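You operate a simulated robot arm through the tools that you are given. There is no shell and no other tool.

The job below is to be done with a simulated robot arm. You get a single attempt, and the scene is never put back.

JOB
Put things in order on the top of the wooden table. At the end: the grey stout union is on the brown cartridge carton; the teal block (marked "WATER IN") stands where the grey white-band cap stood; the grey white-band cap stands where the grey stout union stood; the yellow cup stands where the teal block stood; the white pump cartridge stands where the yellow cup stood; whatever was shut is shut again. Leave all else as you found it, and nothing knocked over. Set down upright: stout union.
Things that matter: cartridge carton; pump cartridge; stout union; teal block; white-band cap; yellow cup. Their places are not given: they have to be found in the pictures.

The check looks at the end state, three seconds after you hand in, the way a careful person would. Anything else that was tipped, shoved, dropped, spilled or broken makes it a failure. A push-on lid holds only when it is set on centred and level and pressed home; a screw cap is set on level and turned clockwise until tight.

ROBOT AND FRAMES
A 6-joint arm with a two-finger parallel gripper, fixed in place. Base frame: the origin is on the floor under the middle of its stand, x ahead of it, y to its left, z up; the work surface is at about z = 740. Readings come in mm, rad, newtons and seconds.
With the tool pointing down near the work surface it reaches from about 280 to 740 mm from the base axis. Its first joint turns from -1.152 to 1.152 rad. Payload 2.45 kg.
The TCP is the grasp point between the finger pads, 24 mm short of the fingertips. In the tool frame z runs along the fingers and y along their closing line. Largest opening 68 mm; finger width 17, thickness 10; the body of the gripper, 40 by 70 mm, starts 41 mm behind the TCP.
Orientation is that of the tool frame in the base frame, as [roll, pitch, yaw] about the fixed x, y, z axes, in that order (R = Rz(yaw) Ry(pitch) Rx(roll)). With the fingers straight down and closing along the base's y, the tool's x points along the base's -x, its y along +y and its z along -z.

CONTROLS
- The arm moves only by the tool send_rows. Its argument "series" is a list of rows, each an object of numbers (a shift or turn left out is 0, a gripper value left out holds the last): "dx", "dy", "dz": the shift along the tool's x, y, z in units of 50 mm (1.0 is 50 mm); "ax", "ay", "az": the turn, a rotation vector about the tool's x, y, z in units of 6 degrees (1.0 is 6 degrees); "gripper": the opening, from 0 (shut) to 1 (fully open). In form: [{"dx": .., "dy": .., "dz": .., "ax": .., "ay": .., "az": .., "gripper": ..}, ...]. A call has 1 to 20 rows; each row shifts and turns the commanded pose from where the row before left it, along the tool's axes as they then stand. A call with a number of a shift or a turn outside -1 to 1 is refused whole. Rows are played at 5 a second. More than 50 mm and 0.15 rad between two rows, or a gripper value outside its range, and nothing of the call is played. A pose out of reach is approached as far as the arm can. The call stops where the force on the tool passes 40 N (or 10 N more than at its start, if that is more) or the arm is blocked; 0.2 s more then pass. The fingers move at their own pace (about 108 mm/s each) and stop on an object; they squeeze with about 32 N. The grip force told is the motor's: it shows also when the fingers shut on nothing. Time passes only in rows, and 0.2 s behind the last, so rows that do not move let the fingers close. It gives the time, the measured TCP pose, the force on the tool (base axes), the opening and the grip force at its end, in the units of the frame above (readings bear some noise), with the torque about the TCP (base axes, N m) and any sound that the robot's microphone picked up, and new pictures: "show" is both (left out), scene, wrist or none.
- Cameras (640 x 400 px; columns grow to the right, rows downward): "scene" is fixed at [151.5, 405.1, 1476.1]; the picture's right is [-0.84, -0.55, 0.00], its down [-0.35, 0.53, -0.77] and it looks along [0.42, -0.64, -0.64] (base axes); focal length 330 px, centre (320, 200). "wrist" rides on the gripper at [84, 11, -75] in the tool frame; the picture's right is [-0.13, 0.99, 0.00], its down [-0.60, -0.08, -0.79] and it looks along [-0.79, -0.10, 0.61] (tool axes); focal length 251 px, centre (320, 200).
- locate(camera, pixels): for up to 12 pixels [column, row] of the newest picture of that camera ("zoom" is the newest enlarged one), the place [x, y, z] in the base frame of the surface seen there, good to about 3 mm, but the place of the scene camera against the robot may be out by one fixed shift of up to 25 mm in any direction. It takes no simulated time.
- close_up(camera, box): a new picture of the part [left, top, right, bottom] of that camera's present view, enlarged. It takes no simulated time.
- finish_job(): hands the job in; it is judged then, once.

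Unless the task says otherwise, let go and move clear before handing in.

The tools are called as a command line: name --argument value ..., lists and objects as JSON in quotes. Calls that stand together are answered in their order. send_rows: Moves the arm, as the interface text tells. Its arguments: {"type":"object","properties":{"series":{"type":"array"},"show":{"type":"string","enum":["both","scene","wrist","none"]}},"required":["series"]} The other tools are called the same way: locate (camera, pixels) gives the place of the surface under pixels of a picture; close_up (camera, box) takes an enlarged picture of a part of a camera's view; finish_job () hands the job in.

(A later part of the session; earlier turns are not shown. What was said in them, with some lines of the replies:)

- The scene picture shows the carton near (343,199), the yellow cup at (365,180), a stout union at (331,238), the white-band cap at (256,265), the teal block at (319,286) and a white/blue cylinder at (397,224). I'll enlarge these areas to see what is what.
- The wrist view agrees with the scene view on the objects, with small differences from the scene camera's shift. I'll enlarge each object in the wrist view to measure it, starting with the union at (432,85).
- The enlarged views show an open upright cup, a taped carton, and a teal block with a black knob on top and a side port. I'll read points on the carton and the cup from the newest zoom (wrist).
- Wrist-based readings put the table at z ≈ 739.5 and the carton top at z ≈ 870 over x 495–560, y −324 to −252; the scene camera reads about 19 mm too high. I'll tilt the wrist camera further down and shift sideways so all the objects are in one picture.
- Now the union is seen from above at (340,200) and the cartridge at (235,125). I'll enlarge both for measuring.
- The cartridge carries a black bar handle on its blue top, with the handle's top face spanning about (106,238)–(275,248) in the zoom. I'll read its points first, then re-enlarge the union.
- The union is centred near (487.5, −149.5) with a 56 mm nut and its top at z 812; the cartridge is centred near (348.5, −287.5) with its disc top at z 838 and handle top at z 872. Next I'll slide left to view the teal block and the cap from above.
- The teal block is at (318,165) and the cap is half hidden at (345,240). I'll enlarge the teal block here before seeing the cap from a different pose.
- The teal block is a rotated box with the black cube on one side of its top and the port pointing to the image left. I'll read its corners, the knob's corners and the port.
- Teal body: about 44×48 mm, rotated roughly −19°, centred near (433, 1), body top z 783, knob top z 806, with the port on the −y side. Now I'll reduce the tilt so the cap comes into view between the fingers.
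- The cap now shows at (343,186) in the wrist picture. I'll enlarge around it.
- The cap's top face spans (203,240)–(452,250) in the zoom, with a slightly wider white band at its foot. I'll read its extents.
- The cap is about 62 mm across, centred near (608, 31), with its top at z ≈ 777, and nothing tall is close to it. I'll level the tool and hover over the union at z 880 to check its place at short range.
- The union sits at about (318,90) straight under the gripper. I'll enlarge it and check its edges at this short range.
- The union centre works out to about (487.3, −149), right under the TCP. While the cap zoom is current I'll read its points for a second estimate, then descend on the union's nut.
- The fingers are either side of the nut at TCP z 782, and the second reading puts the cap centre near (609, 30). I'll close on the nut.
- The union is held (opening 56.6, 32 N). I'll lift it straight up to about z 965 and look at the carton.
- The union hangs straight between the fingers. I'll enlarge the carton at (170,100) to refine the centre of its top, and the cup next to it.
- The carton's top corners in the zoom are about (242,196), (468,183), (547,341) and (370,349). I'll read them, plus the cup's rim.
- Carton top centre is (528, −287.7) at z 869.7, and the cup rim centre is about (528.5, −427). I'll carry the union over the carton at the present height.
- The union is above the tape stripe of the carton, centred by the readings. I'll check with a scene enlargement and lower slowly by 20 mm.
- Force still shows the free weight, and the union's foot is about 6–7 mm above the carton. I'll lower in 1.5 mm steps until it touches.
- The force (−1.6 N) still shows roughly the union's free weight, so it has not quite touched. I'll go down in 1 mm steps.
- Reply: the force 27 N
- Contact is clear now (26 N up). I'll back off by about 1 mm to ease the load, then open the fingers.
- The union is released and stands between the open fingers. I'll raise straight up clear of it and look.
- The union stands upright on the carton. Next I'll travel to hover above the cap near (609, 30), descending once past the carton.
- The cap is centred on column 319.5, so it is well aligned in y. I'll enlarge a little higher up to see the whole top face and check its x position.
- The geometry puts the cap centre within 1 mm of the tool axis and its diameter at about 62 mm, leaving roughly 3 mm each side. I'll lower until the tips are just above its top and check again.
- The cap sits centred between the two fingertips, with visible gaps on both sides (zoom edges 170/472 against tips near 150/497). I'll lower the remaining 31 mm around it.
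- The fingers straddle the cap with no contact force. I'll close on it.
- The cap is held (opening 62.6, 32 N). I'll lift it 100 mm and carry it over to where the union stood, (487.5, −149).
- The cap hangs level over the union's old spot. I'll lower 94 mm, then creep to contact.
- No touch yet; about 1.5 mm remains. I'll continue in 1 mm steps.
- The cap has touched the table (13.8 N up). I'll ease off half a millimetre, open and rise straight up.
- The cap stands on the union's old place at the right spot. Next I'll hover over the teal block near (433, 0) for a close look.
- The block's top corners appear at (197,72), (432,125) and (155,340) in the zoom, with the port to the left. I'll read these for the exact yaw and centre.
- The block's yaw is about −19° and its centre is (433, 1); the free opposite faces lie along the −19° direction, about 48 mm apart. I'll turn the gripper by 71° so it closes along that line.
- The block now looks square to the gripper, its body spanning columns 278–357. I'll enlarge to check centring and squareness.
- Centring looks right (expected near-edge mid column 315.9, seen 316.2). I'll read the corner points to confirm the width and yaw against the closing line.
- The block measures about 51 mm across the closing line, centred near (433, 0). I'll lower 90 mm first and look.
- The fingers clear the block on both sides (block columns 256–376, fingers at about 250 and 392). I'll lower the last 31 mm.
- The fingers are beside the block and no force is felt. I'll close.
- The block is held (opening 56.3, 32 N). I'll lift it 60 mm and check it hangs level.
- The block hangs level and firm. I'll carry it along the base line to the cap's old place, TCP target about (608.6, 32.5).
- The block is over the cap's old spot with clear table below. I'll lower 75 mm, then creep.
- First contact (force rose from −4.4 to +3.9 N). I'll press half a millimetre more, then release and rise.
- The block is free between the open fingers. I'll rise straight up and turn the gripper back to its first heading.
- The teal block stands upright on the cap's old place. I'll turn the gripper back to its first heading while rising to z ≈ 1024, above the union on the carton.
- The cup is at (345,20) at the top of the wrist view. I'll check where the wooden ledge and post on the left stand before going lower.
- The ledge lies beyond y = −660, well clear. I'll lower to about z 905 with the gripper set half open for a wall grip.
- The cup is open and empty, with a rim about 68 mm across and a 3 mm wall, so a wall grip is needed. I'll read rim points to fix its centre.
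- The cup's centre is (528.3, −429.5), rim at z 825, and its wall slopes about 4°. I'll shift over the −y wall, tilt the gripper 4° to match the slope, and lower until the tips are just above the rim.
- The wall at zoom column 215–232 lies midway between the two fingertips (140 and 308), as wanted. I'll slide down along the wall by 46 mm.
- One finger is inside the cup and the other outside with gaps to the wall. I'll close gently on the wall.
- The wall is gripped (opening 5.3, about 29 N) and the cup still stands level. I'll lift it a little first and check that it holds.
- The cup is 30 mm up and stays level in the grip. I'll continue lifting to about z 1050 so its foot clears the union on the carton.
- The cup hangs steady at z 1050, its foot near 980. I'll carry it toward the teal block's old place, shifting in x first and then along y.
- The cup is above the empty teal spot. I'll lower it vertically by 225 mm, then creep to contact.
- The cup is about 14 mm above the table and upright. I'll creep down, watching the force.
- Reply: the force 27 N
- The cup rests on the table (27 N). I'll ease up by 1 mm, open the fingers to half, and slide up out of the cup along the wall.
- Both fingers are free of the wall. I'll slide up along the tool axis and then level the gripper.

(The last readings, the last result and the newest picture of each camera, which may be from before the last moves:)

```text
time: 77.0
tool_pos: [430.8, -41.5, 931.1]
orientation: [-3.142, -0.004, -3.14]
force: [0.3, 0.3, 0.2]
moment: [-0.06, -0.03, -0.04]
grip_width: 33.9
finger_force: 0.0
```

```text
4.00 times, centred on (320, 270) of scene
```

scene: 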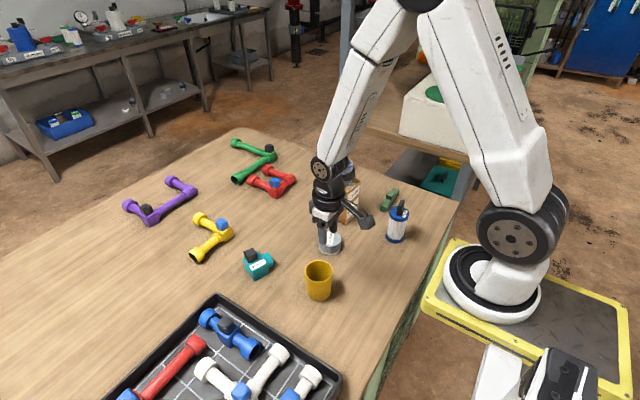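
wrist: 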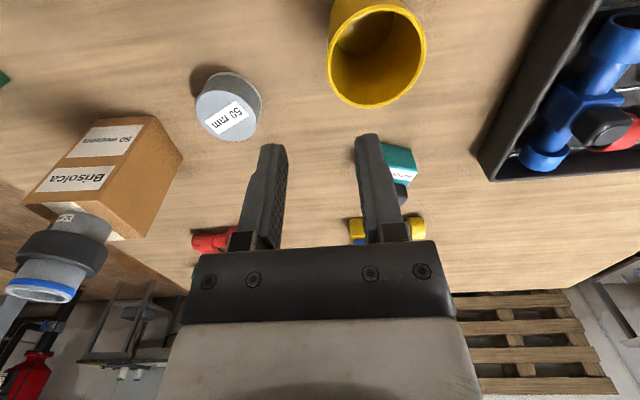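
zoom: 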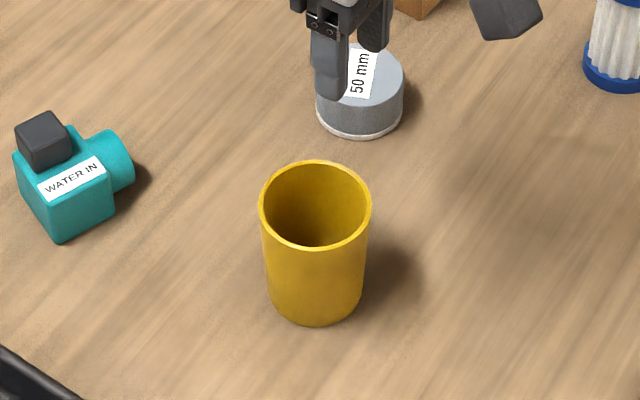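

The cup stands upright on the teal block's old place. Next I'll open the gripper fully and hover over the pump cartridge near (348.5, −287.5).

send_rows --series '[{"dx": 0.277, "dy": -0.82, "gripper": 1}, {"dx": 0.277, "dy": -0.82}, {"dx": 0.277, "dy": -0.82}, {"dx": 0.277, "dy": -0.82}, {"dx": 0.277, "dy": -0.82}, {"dx": 0.277, "dy": -0.82}, {}, {}]' --show "both"

close_up --camera "wrist" --box '[230, 0, 410, 140]'

```text
time: 78.8
tool_pos: [349.4, -287.4, 931.9]
orientation: [3.14, -0.002, -3.141]
force: [-0.2, -0.2, 0.3]
moment: [-0.07, 0.01, 0.0]
grip_width: 67.8
finger_force: 0.0
```

scene: 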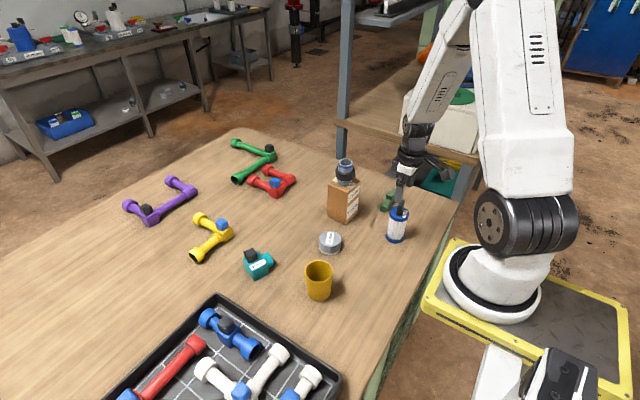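
wrist: 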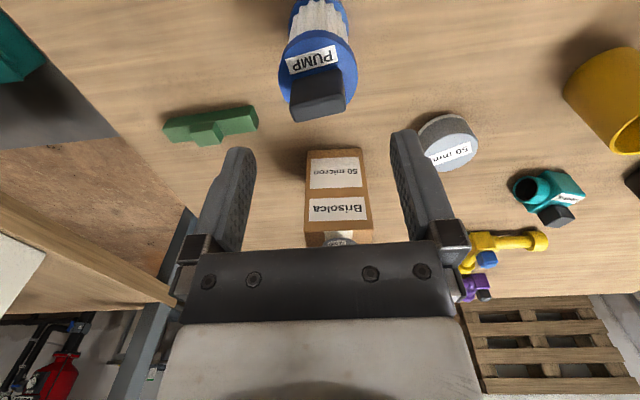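

```text
2.86 times, centred on (320, 70) of wrist
```

zoom: 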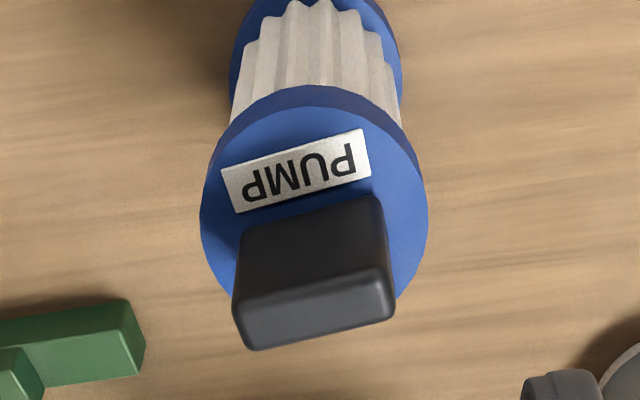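

The blue disc spans zoom columns 200–428 (about 54 mm) and the handle leaves room for the palm. I'll read the disc, handle and side points.

locate --camera "zoom" --pixels '[[206, 215], [423, 215], [313, 112], [313, 92], [300, 86], [238, 300], [245, 340], [385, 285], [388, 315], [313, 60], [300, 8], [410, 270]]'

```text
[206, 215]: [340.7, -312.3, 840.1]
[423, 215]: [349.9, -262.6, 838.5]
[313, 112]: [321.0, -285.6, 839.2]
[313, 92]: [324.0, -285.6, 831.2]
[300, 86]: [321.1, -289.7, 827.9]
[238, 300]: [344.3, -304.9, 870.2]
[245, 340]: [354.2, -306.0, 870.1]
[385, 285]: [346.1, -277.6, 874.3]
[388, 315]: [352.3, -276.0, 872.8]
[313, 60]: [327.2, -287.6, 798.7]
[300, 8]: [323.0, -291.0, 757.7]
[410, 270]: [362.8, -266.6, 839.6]
```

The disc is centred near (348, −288) between z 828 and 839.5, and the handle tops out at z 873, so a grip with TCP at z ≈ 839 clears the handle. I'll lower in two stages.

send_rows --series '[{"dx": 0.02, "dy": -0.01, "dz": 0.5}, {"dz": 0.5}, {"dz": 0.1}, {}, {}]' --show "wrist"

close_up --camera "wrist" --box '[200, 50, 440, 230]'

```text
time: 80.0
tool_pos: [347.6, -289.2, 873.9]
orientation: [3.141, -0.003, -3.141]
force: [-1.3, 0.0, 0.0]
moment: [-0.02, 0.02, 0.01]
grip_width: 67.9
finger_force: 0.0
```

wrist: 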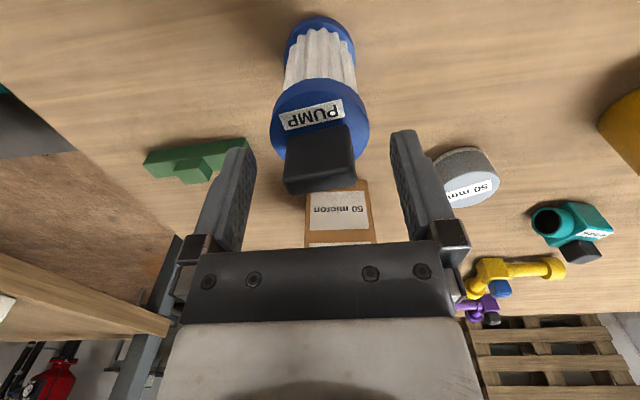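

```text
2.22 times, centred on (320, 140) of wrist
```

zoom: 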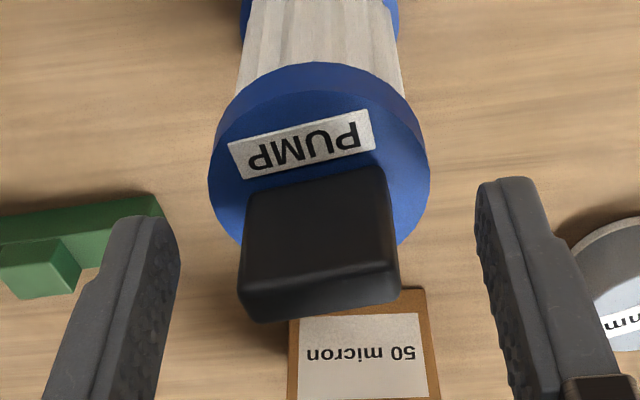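

The disc is centred on column 320 between the fingers. I'll lower the last 35 mm.

send_rows --series '[{"dz": 0.25}, {"dz": 0.25}, {"dz": 0.14}, {"dz": 0.06}, {}]' --show "wrist"

```text
time: 81.2
tool_pos: [349.1, -289.7, 840.4]
orientation: [-3.141, -0.004, -3.141]
force: [0.6, -0.6, -0.2]
moment: [0.0, -0.01, -0.01]
grip_width: 68.1
finger_force: 0.1
```

wrist: 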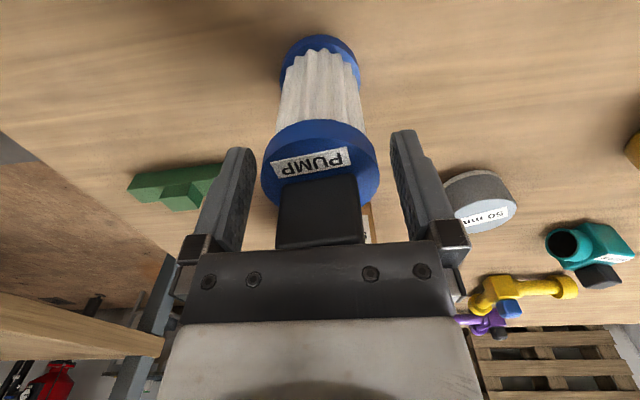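

No force is felt and the palm still clears the handle. I'll lower 2 mm more and close on the disc.

send_rows --series '[{"dz": 0.04, "gripper": 1}, {"gripper": 0.85}, {"gripper": 0}, {"gripper": 0}, {"gripper": 0}]' --show "wrist"

```text
time: 82.4
tool_pos: [347.6, -289.0, 837.2]
orientation: [3.141, -0.004, -3.141]
force: [0.4, 0.4, 0.1]
moment: [-0.03, -0.03, -0.03]
grip_width: 52.3
finger_force: 32.1
```

wrist: 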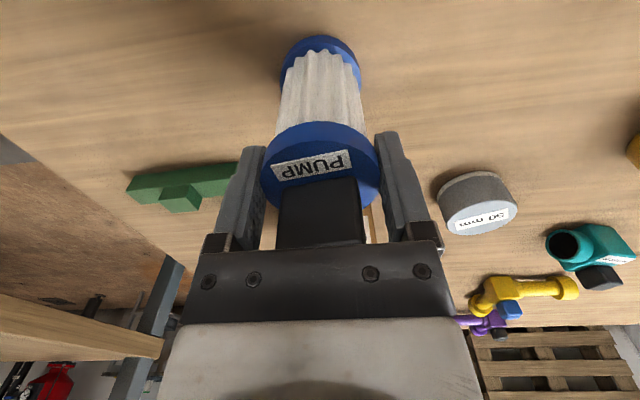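

The cartridge is held by its disc (opening 52.3, 32 N). I'll lift it 110 mm and check how it hangs.

send_rows --series '[{"dz": -0.1}, {"dz": -0.2}, {"dz": -0.4}, {"dz": -0.5}, {"dz": -0.5}, {"dz": -0.5}, {}]' --show "both"

close_up --camera "scene" --box '[330, 130, 450, 250]'

```text
time: 84.0
tool_pos: [347.4, -288.7, 946.5]
orientation: [-3.142, -0.001, 3.138]
force: [-0.2, 0.1, -1.3]
moment: [-0.01, 0.01, 0.01]
grip_width: 52.5
finger_force: 31.7
```

scene: 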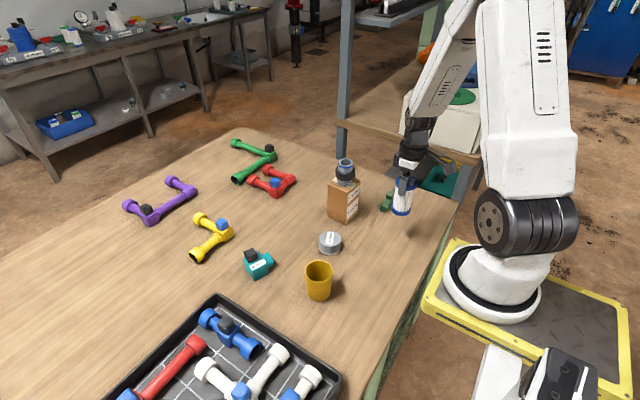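
wrist: 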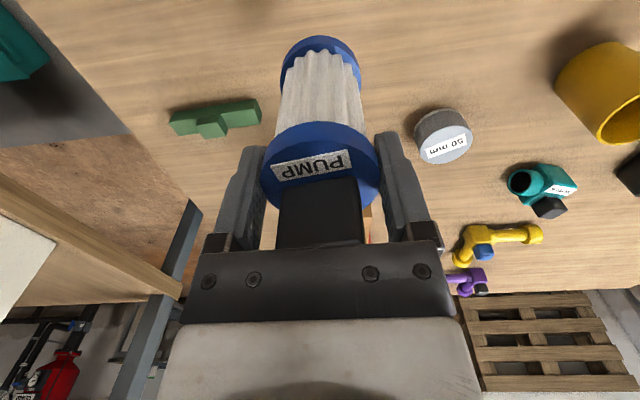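

```text
3.33 times, centred on (390, 190) of scene
```

zoom: 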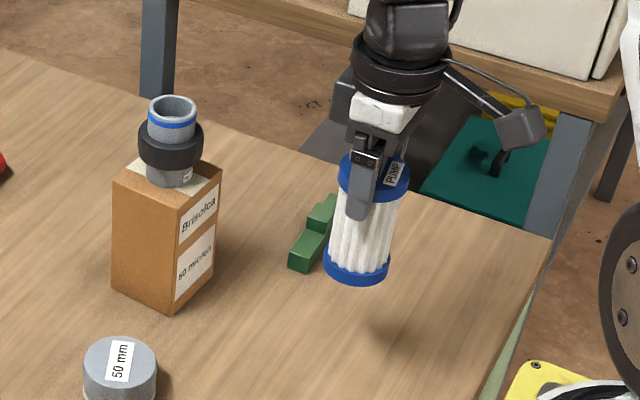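

The cartridge hangs upright. I'll carry it first along −y to y = −429.5, then along +x to the cup's old place at (528.3, −429.5).

send_rows --series '[{"dy": -0.3}, {"dy": -0.55}, {"dy": -0.65}, {"dy": -0.65}, {"dy": -0.45}, {"dy": -0.208}, {"dx": -0.25}, {"dx": -0.5}, {"dx": -0.65}, {"dx": -0.65}, {"dx": -0.65}, {"dx": -0.5}, {"dx": -0.3}, {"dx": -0.116}, {}, {}]' --show "both"

close_up --camera "scene" --box '[310, 110, 430, 230]'

```text
time: 87.4
tool_pos: [528.7, -429.8, 947.1]
orientation: [3.141, -0.002, 3.141]
force: [-0.2, -0.2, -0.8]
moment: [0.03, 0.0, 0.02]
grip_width: 52.3
finger_force: 31.6
```

scene: 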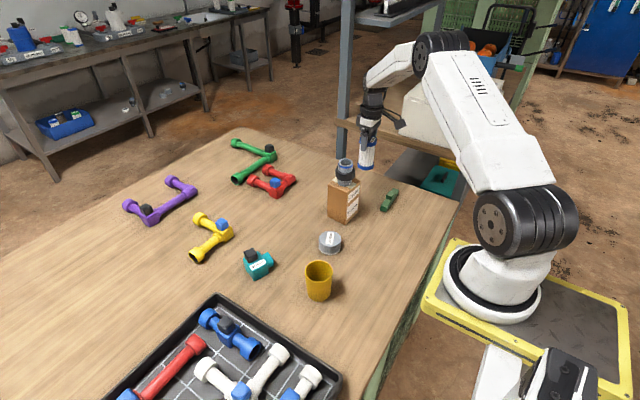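
wrist: 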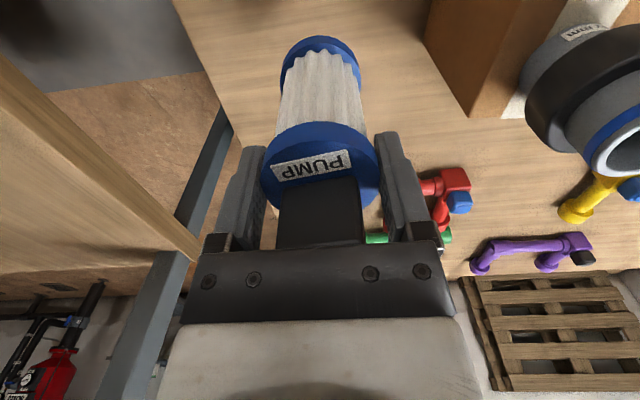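

```text
3.33 times, centred on (370, 170) of scene
```

zoom: 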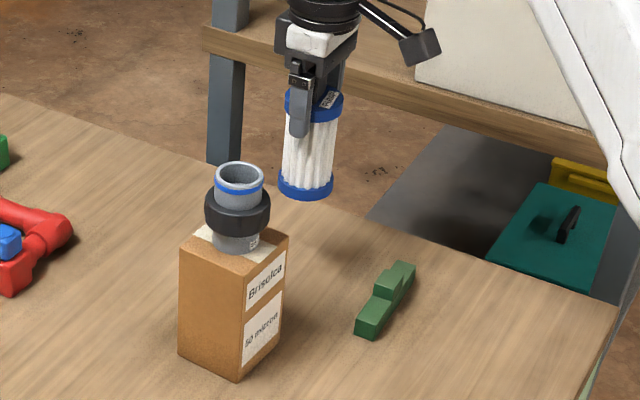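

The cartridge is over the cup's old spot with clear room to the carton. I'll lower 102 mm, then creep down.

send_rows --series '[{"dz": 0.3}, {"dz": 0.45}, {"dz": 0.5}, {"dz": 0.4}, {"dz": 0.25}, {"dz": 0.14}, {}]' --show "none"

send_rows --series '[{"dz": 0.06}, {"dz": 0.04}, {}]' --show "none"

send_rows --series '[{"dz": 0.03}, {}]' --show "none"

```text
time: 89.0
tool_pos: [528.9, -429.5, 843.4]
orientation: [-3.141, -0.003, 3.141]
force: [-0.1, 0.2, -1.1]
moment: [0.02, -0.03, 0.03]
grip_width: 52.2
finger_force: 32.2
```

```text
time: 89.8
tool_pos: [528.5, -430.4, 837.7]
orientation: [3.141, -0.002, 3.142]
force: [0.4, 1.5, -1.3]
moment: [0.02, 0.0, 0.03]
grip_width: 52.1
finger_force: 32.0
```

```text
time: 90.4
tool_pos: [528.1, -430.0, 837.6]
orientation: [3.141, -0.004, 3.14]
force: [-0.3, -0.6, -1.9]
moment: [-0.04, 0.0, 0.01]
grip_width: 51.9
finger_force: 32.0
```

send_rows --series '[{"dz": 0.02}, {}]' --show "none"

send_rows --series '[{"dz": 0.02}, {}]' --show "none"

```text
time: 91.0
tool_pos: [528.2, -430.1, 837.7]
orientation: [3.141, -0.003, -3.141]
force: [-1.9, 2.0, 7.0]
moment: [0.17, 0.15, -0.04]
grip_width: 52.2
finger_force: 31.4
```

```text
time: 91.6
tool_pos: [529.5, -431.0, 837.0]
orientation: [-3.139, -0.001, 3.14]
force: [-3.2, 6.5, 20.2]
moment: [0.57, 0.32, -0.05]
grip_width: 51.8
finger_force: 32.2
```

The cartridge has touched down (20 N). I'll ease up 1 mm, open, and look before rising.

send_rows --series '[{"dz": -0.02}, {"gripper": 0.85}, {"gripper": 1}, {"gripper": 1}, {}]' --show "wrist"

```text
time: 92.8
tool_pos: [528.6, -430.2, 836.6]
orientation: [3.141, -0.003, -3.14]
force: [0.2, -0.9, -1.3]
moment: [0.0, -0.01, 0.04]
grip_width: 68.0
finger_force: 0.0
```

wrist: 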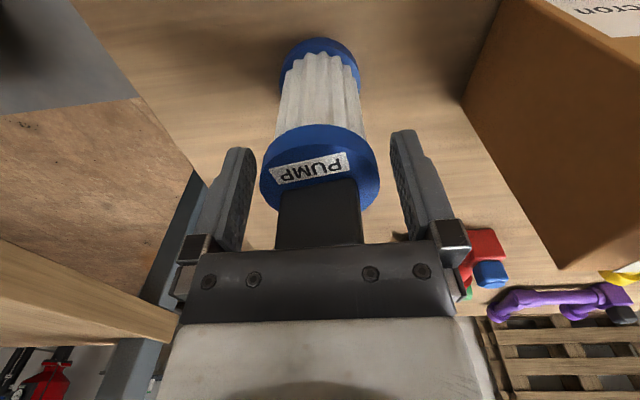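

The cartridge stands free between the open fingers. I'll rise straight up to about z 1040 and then check the whole scene.

send_rows --series '[{"dz": -0.15}, {"dz": -0.35}, {"dz": -0.6}, {"dz": -0.8}, {"dz": -0.8}, {"dz": -0.8}, {"dz": -0.6}, {}]' --show "both"

close_up --camera "scene" --box '[300, 130, 430, 240]'

```text
time: 94.6
tool_pos: [529.3, -431.6, 1043.0]
orientation: [-3.141, -0.004, 3.141]
force: [0.0, 0.7, 0.7]
moment: [-0.02, 0.02, -0.02]
grip_width: 68.0
finger_force: 0.0
```

scene: 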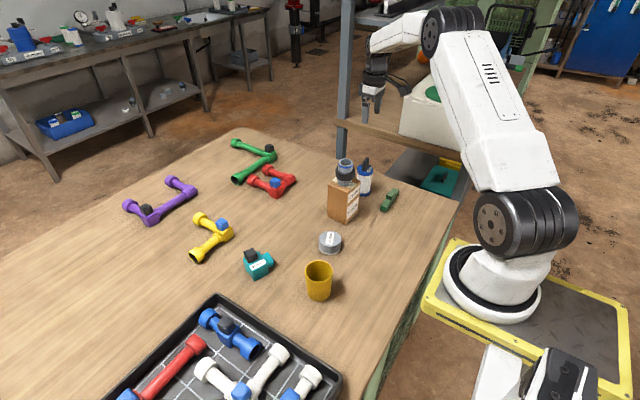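
wrist: 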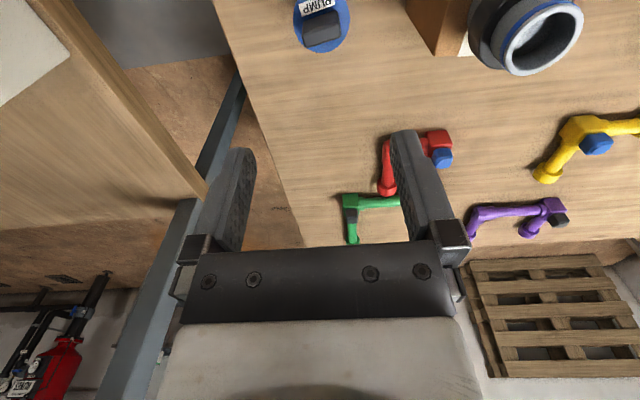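

```text
3.64 times, centred on (365, 185) of scene
```

zoom: 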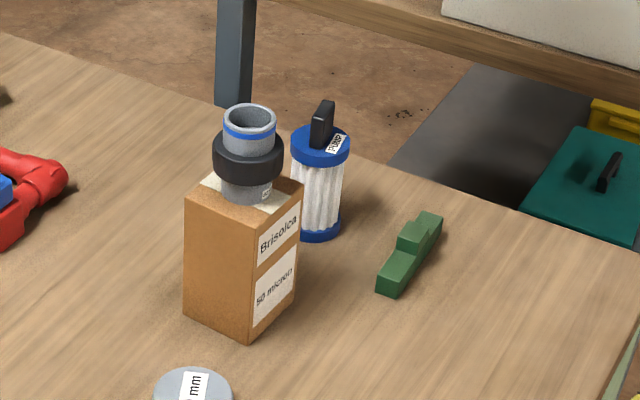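

All five things are in place in the scene picture, with the union upright on the carton and the cartridge behind it. I'll return near the starting pose and take a verifying look from above.

send_rows --series '[{"dx": 0.672, "dy": 0.53, "dz": -0.12}, {"dx": 0.672, "dy": 0.53, "dz": -0.12}, {"dx": 0.672, "dy": 0.53, "dz": -0.12}, {"dx": 0.672, "dy": 0.53, "dz": -0.12}, {"dx": 0.672, "dy": 0.53, "dz": -0.12}, {}]' --show "both"

close_up --camera "wrist" --box '[180, 0, 640, 260]'

close_up --camera "scene" --box '[220, 150, 420, 310]'

```text
time: 96.0
tool_pos: [358.6, -300.0, 1073.0]
orientation: [-3.14, -0.002, -3.141]
force: [-0.5, -0.3, 0.3]
moment: [-0.03, -0.02, -0.01]
grip_width: 67.9
finger_force: 0.1
```

scene: 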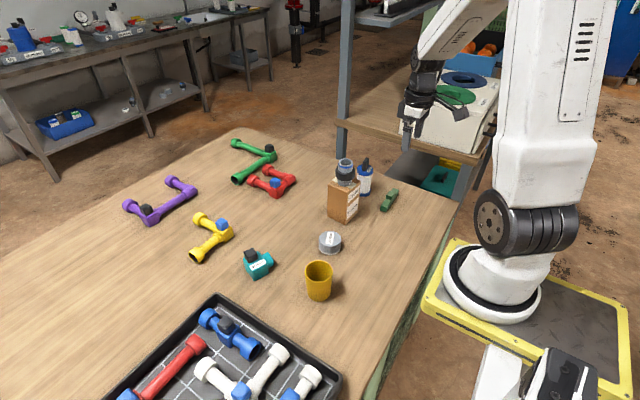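
wrist: 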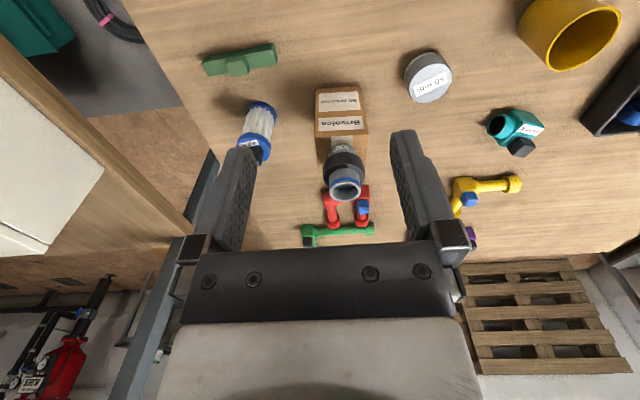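

```text
1.39 times, centred on (410, 130) of wrist
```

zoom: 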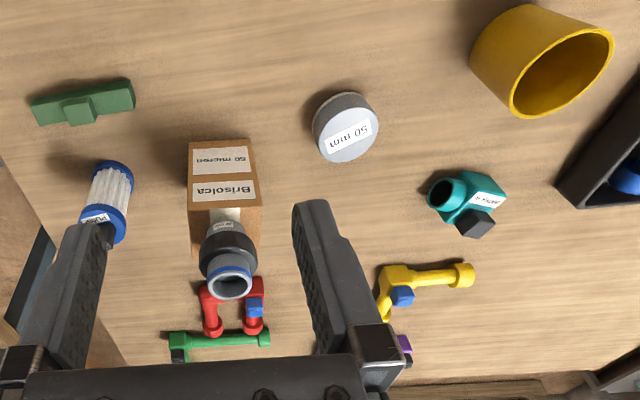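

```text
2.50 times, centred on (320, 230) of scene
```

zoom: 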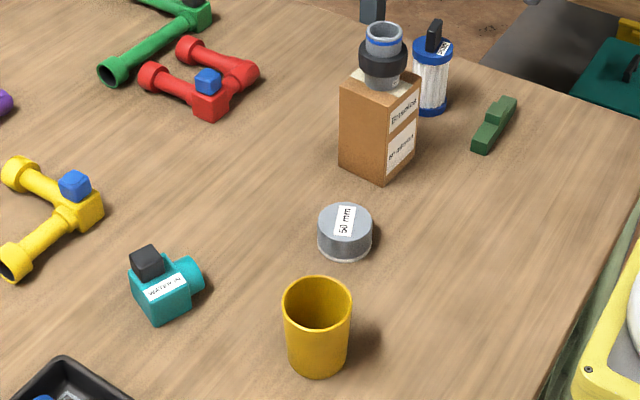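

Everything stands upright in the new places; carton, green block and fittings look unmoved against the first picture. I'll verify the cup, teal and cap positions by readings.

close_up --camera "wrist" --box '[390, 0, 640, 165]'

```text
2.42 times, centred on (515, 82) of wrist
```

zoom: 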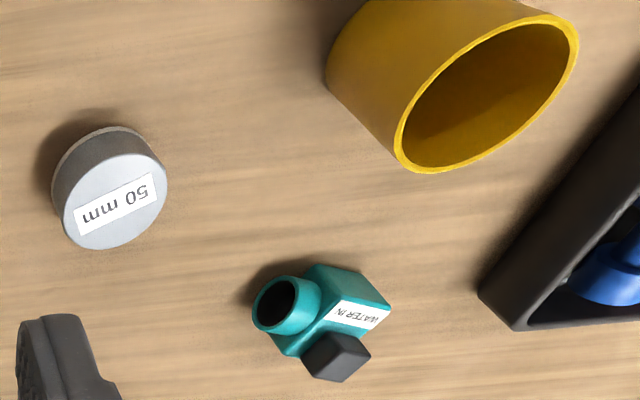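

locate --camera "zoom" --pixels '[[66, 205], [164, 185], [112, 155], [116, 247], [398, 150], [576, 35], [440, 170], [540, 20], [320, 350], [365, 352], [316, 378], [338, 335]]'

locate --camera "wrist" --pixels '[[265, 103], [262, 145], [345, 190], [322, 122], [362, 121], [240, 57], [470, 195], [505, 185], [515, 125], [340, 235]]'

```text
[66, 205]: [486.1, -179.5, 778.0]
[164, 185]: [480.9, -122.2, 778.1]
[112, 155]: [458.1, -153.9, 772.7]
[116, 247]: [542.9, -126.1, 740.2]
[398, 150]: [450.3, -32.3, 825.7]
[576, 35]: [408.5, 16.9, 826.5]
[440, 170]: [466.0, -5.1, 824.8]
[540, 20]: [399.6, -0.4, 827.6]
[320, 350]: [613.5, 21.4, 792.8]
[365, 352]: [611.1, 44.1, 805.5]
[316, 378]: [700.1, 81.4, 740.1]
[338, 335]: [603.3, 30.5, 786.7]
```

```text
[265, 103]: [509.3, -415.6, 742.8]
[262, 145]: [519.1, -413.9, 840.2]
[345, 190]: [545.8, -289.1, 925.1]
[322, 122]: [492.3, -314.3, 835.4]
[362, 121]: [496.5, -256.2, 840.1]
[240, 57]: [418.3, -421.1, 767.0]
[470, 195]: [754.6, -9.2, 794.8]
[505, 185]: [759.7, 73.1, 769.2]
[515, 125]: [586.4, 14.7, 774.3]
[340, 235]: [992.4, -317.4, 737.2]
```

The readings agree with the targets: cap near (488, −150), cup near (433, −3), cartridge at the cup's old place, and the teal block at the cap's old place. The gripper is empty and clear, so I'll hand in the job.

finish_job

```text
The job is handed in.
```

The job is handed in, and the last pictures show everything in its new place. I don't have the checker's verdict.

| Thing | Now stands | Measured position (x, y, mm) |
|---|---|---|
| Grey stout union | upright on the brown cartridge carton | about (527, −288) |
| Grey white-band cap | where the union stood | about (488, −150) |
| Teal block ("WATER IN") | where the cap stood | about (608, 33) |
| Yellow cup | where the teal block stood | about (433, −3) |
| White pump cartridge | where the cup stood | about (528, −430) |

- **Positions:** Each is within a few millimetres of its target by camera or arm reading. The teal block's spot is a judgement: I shifted its body about 3 mm to allow for its side port.
- **Nothing else disturbed:** The carton, the green block and the fittings look unmoved against the first picture. Nothing was tipped or dropped. Nothing was opened during the job, so there was nothing to shut again.
- **Arm:** The gripper is empty and back near its starting pose.
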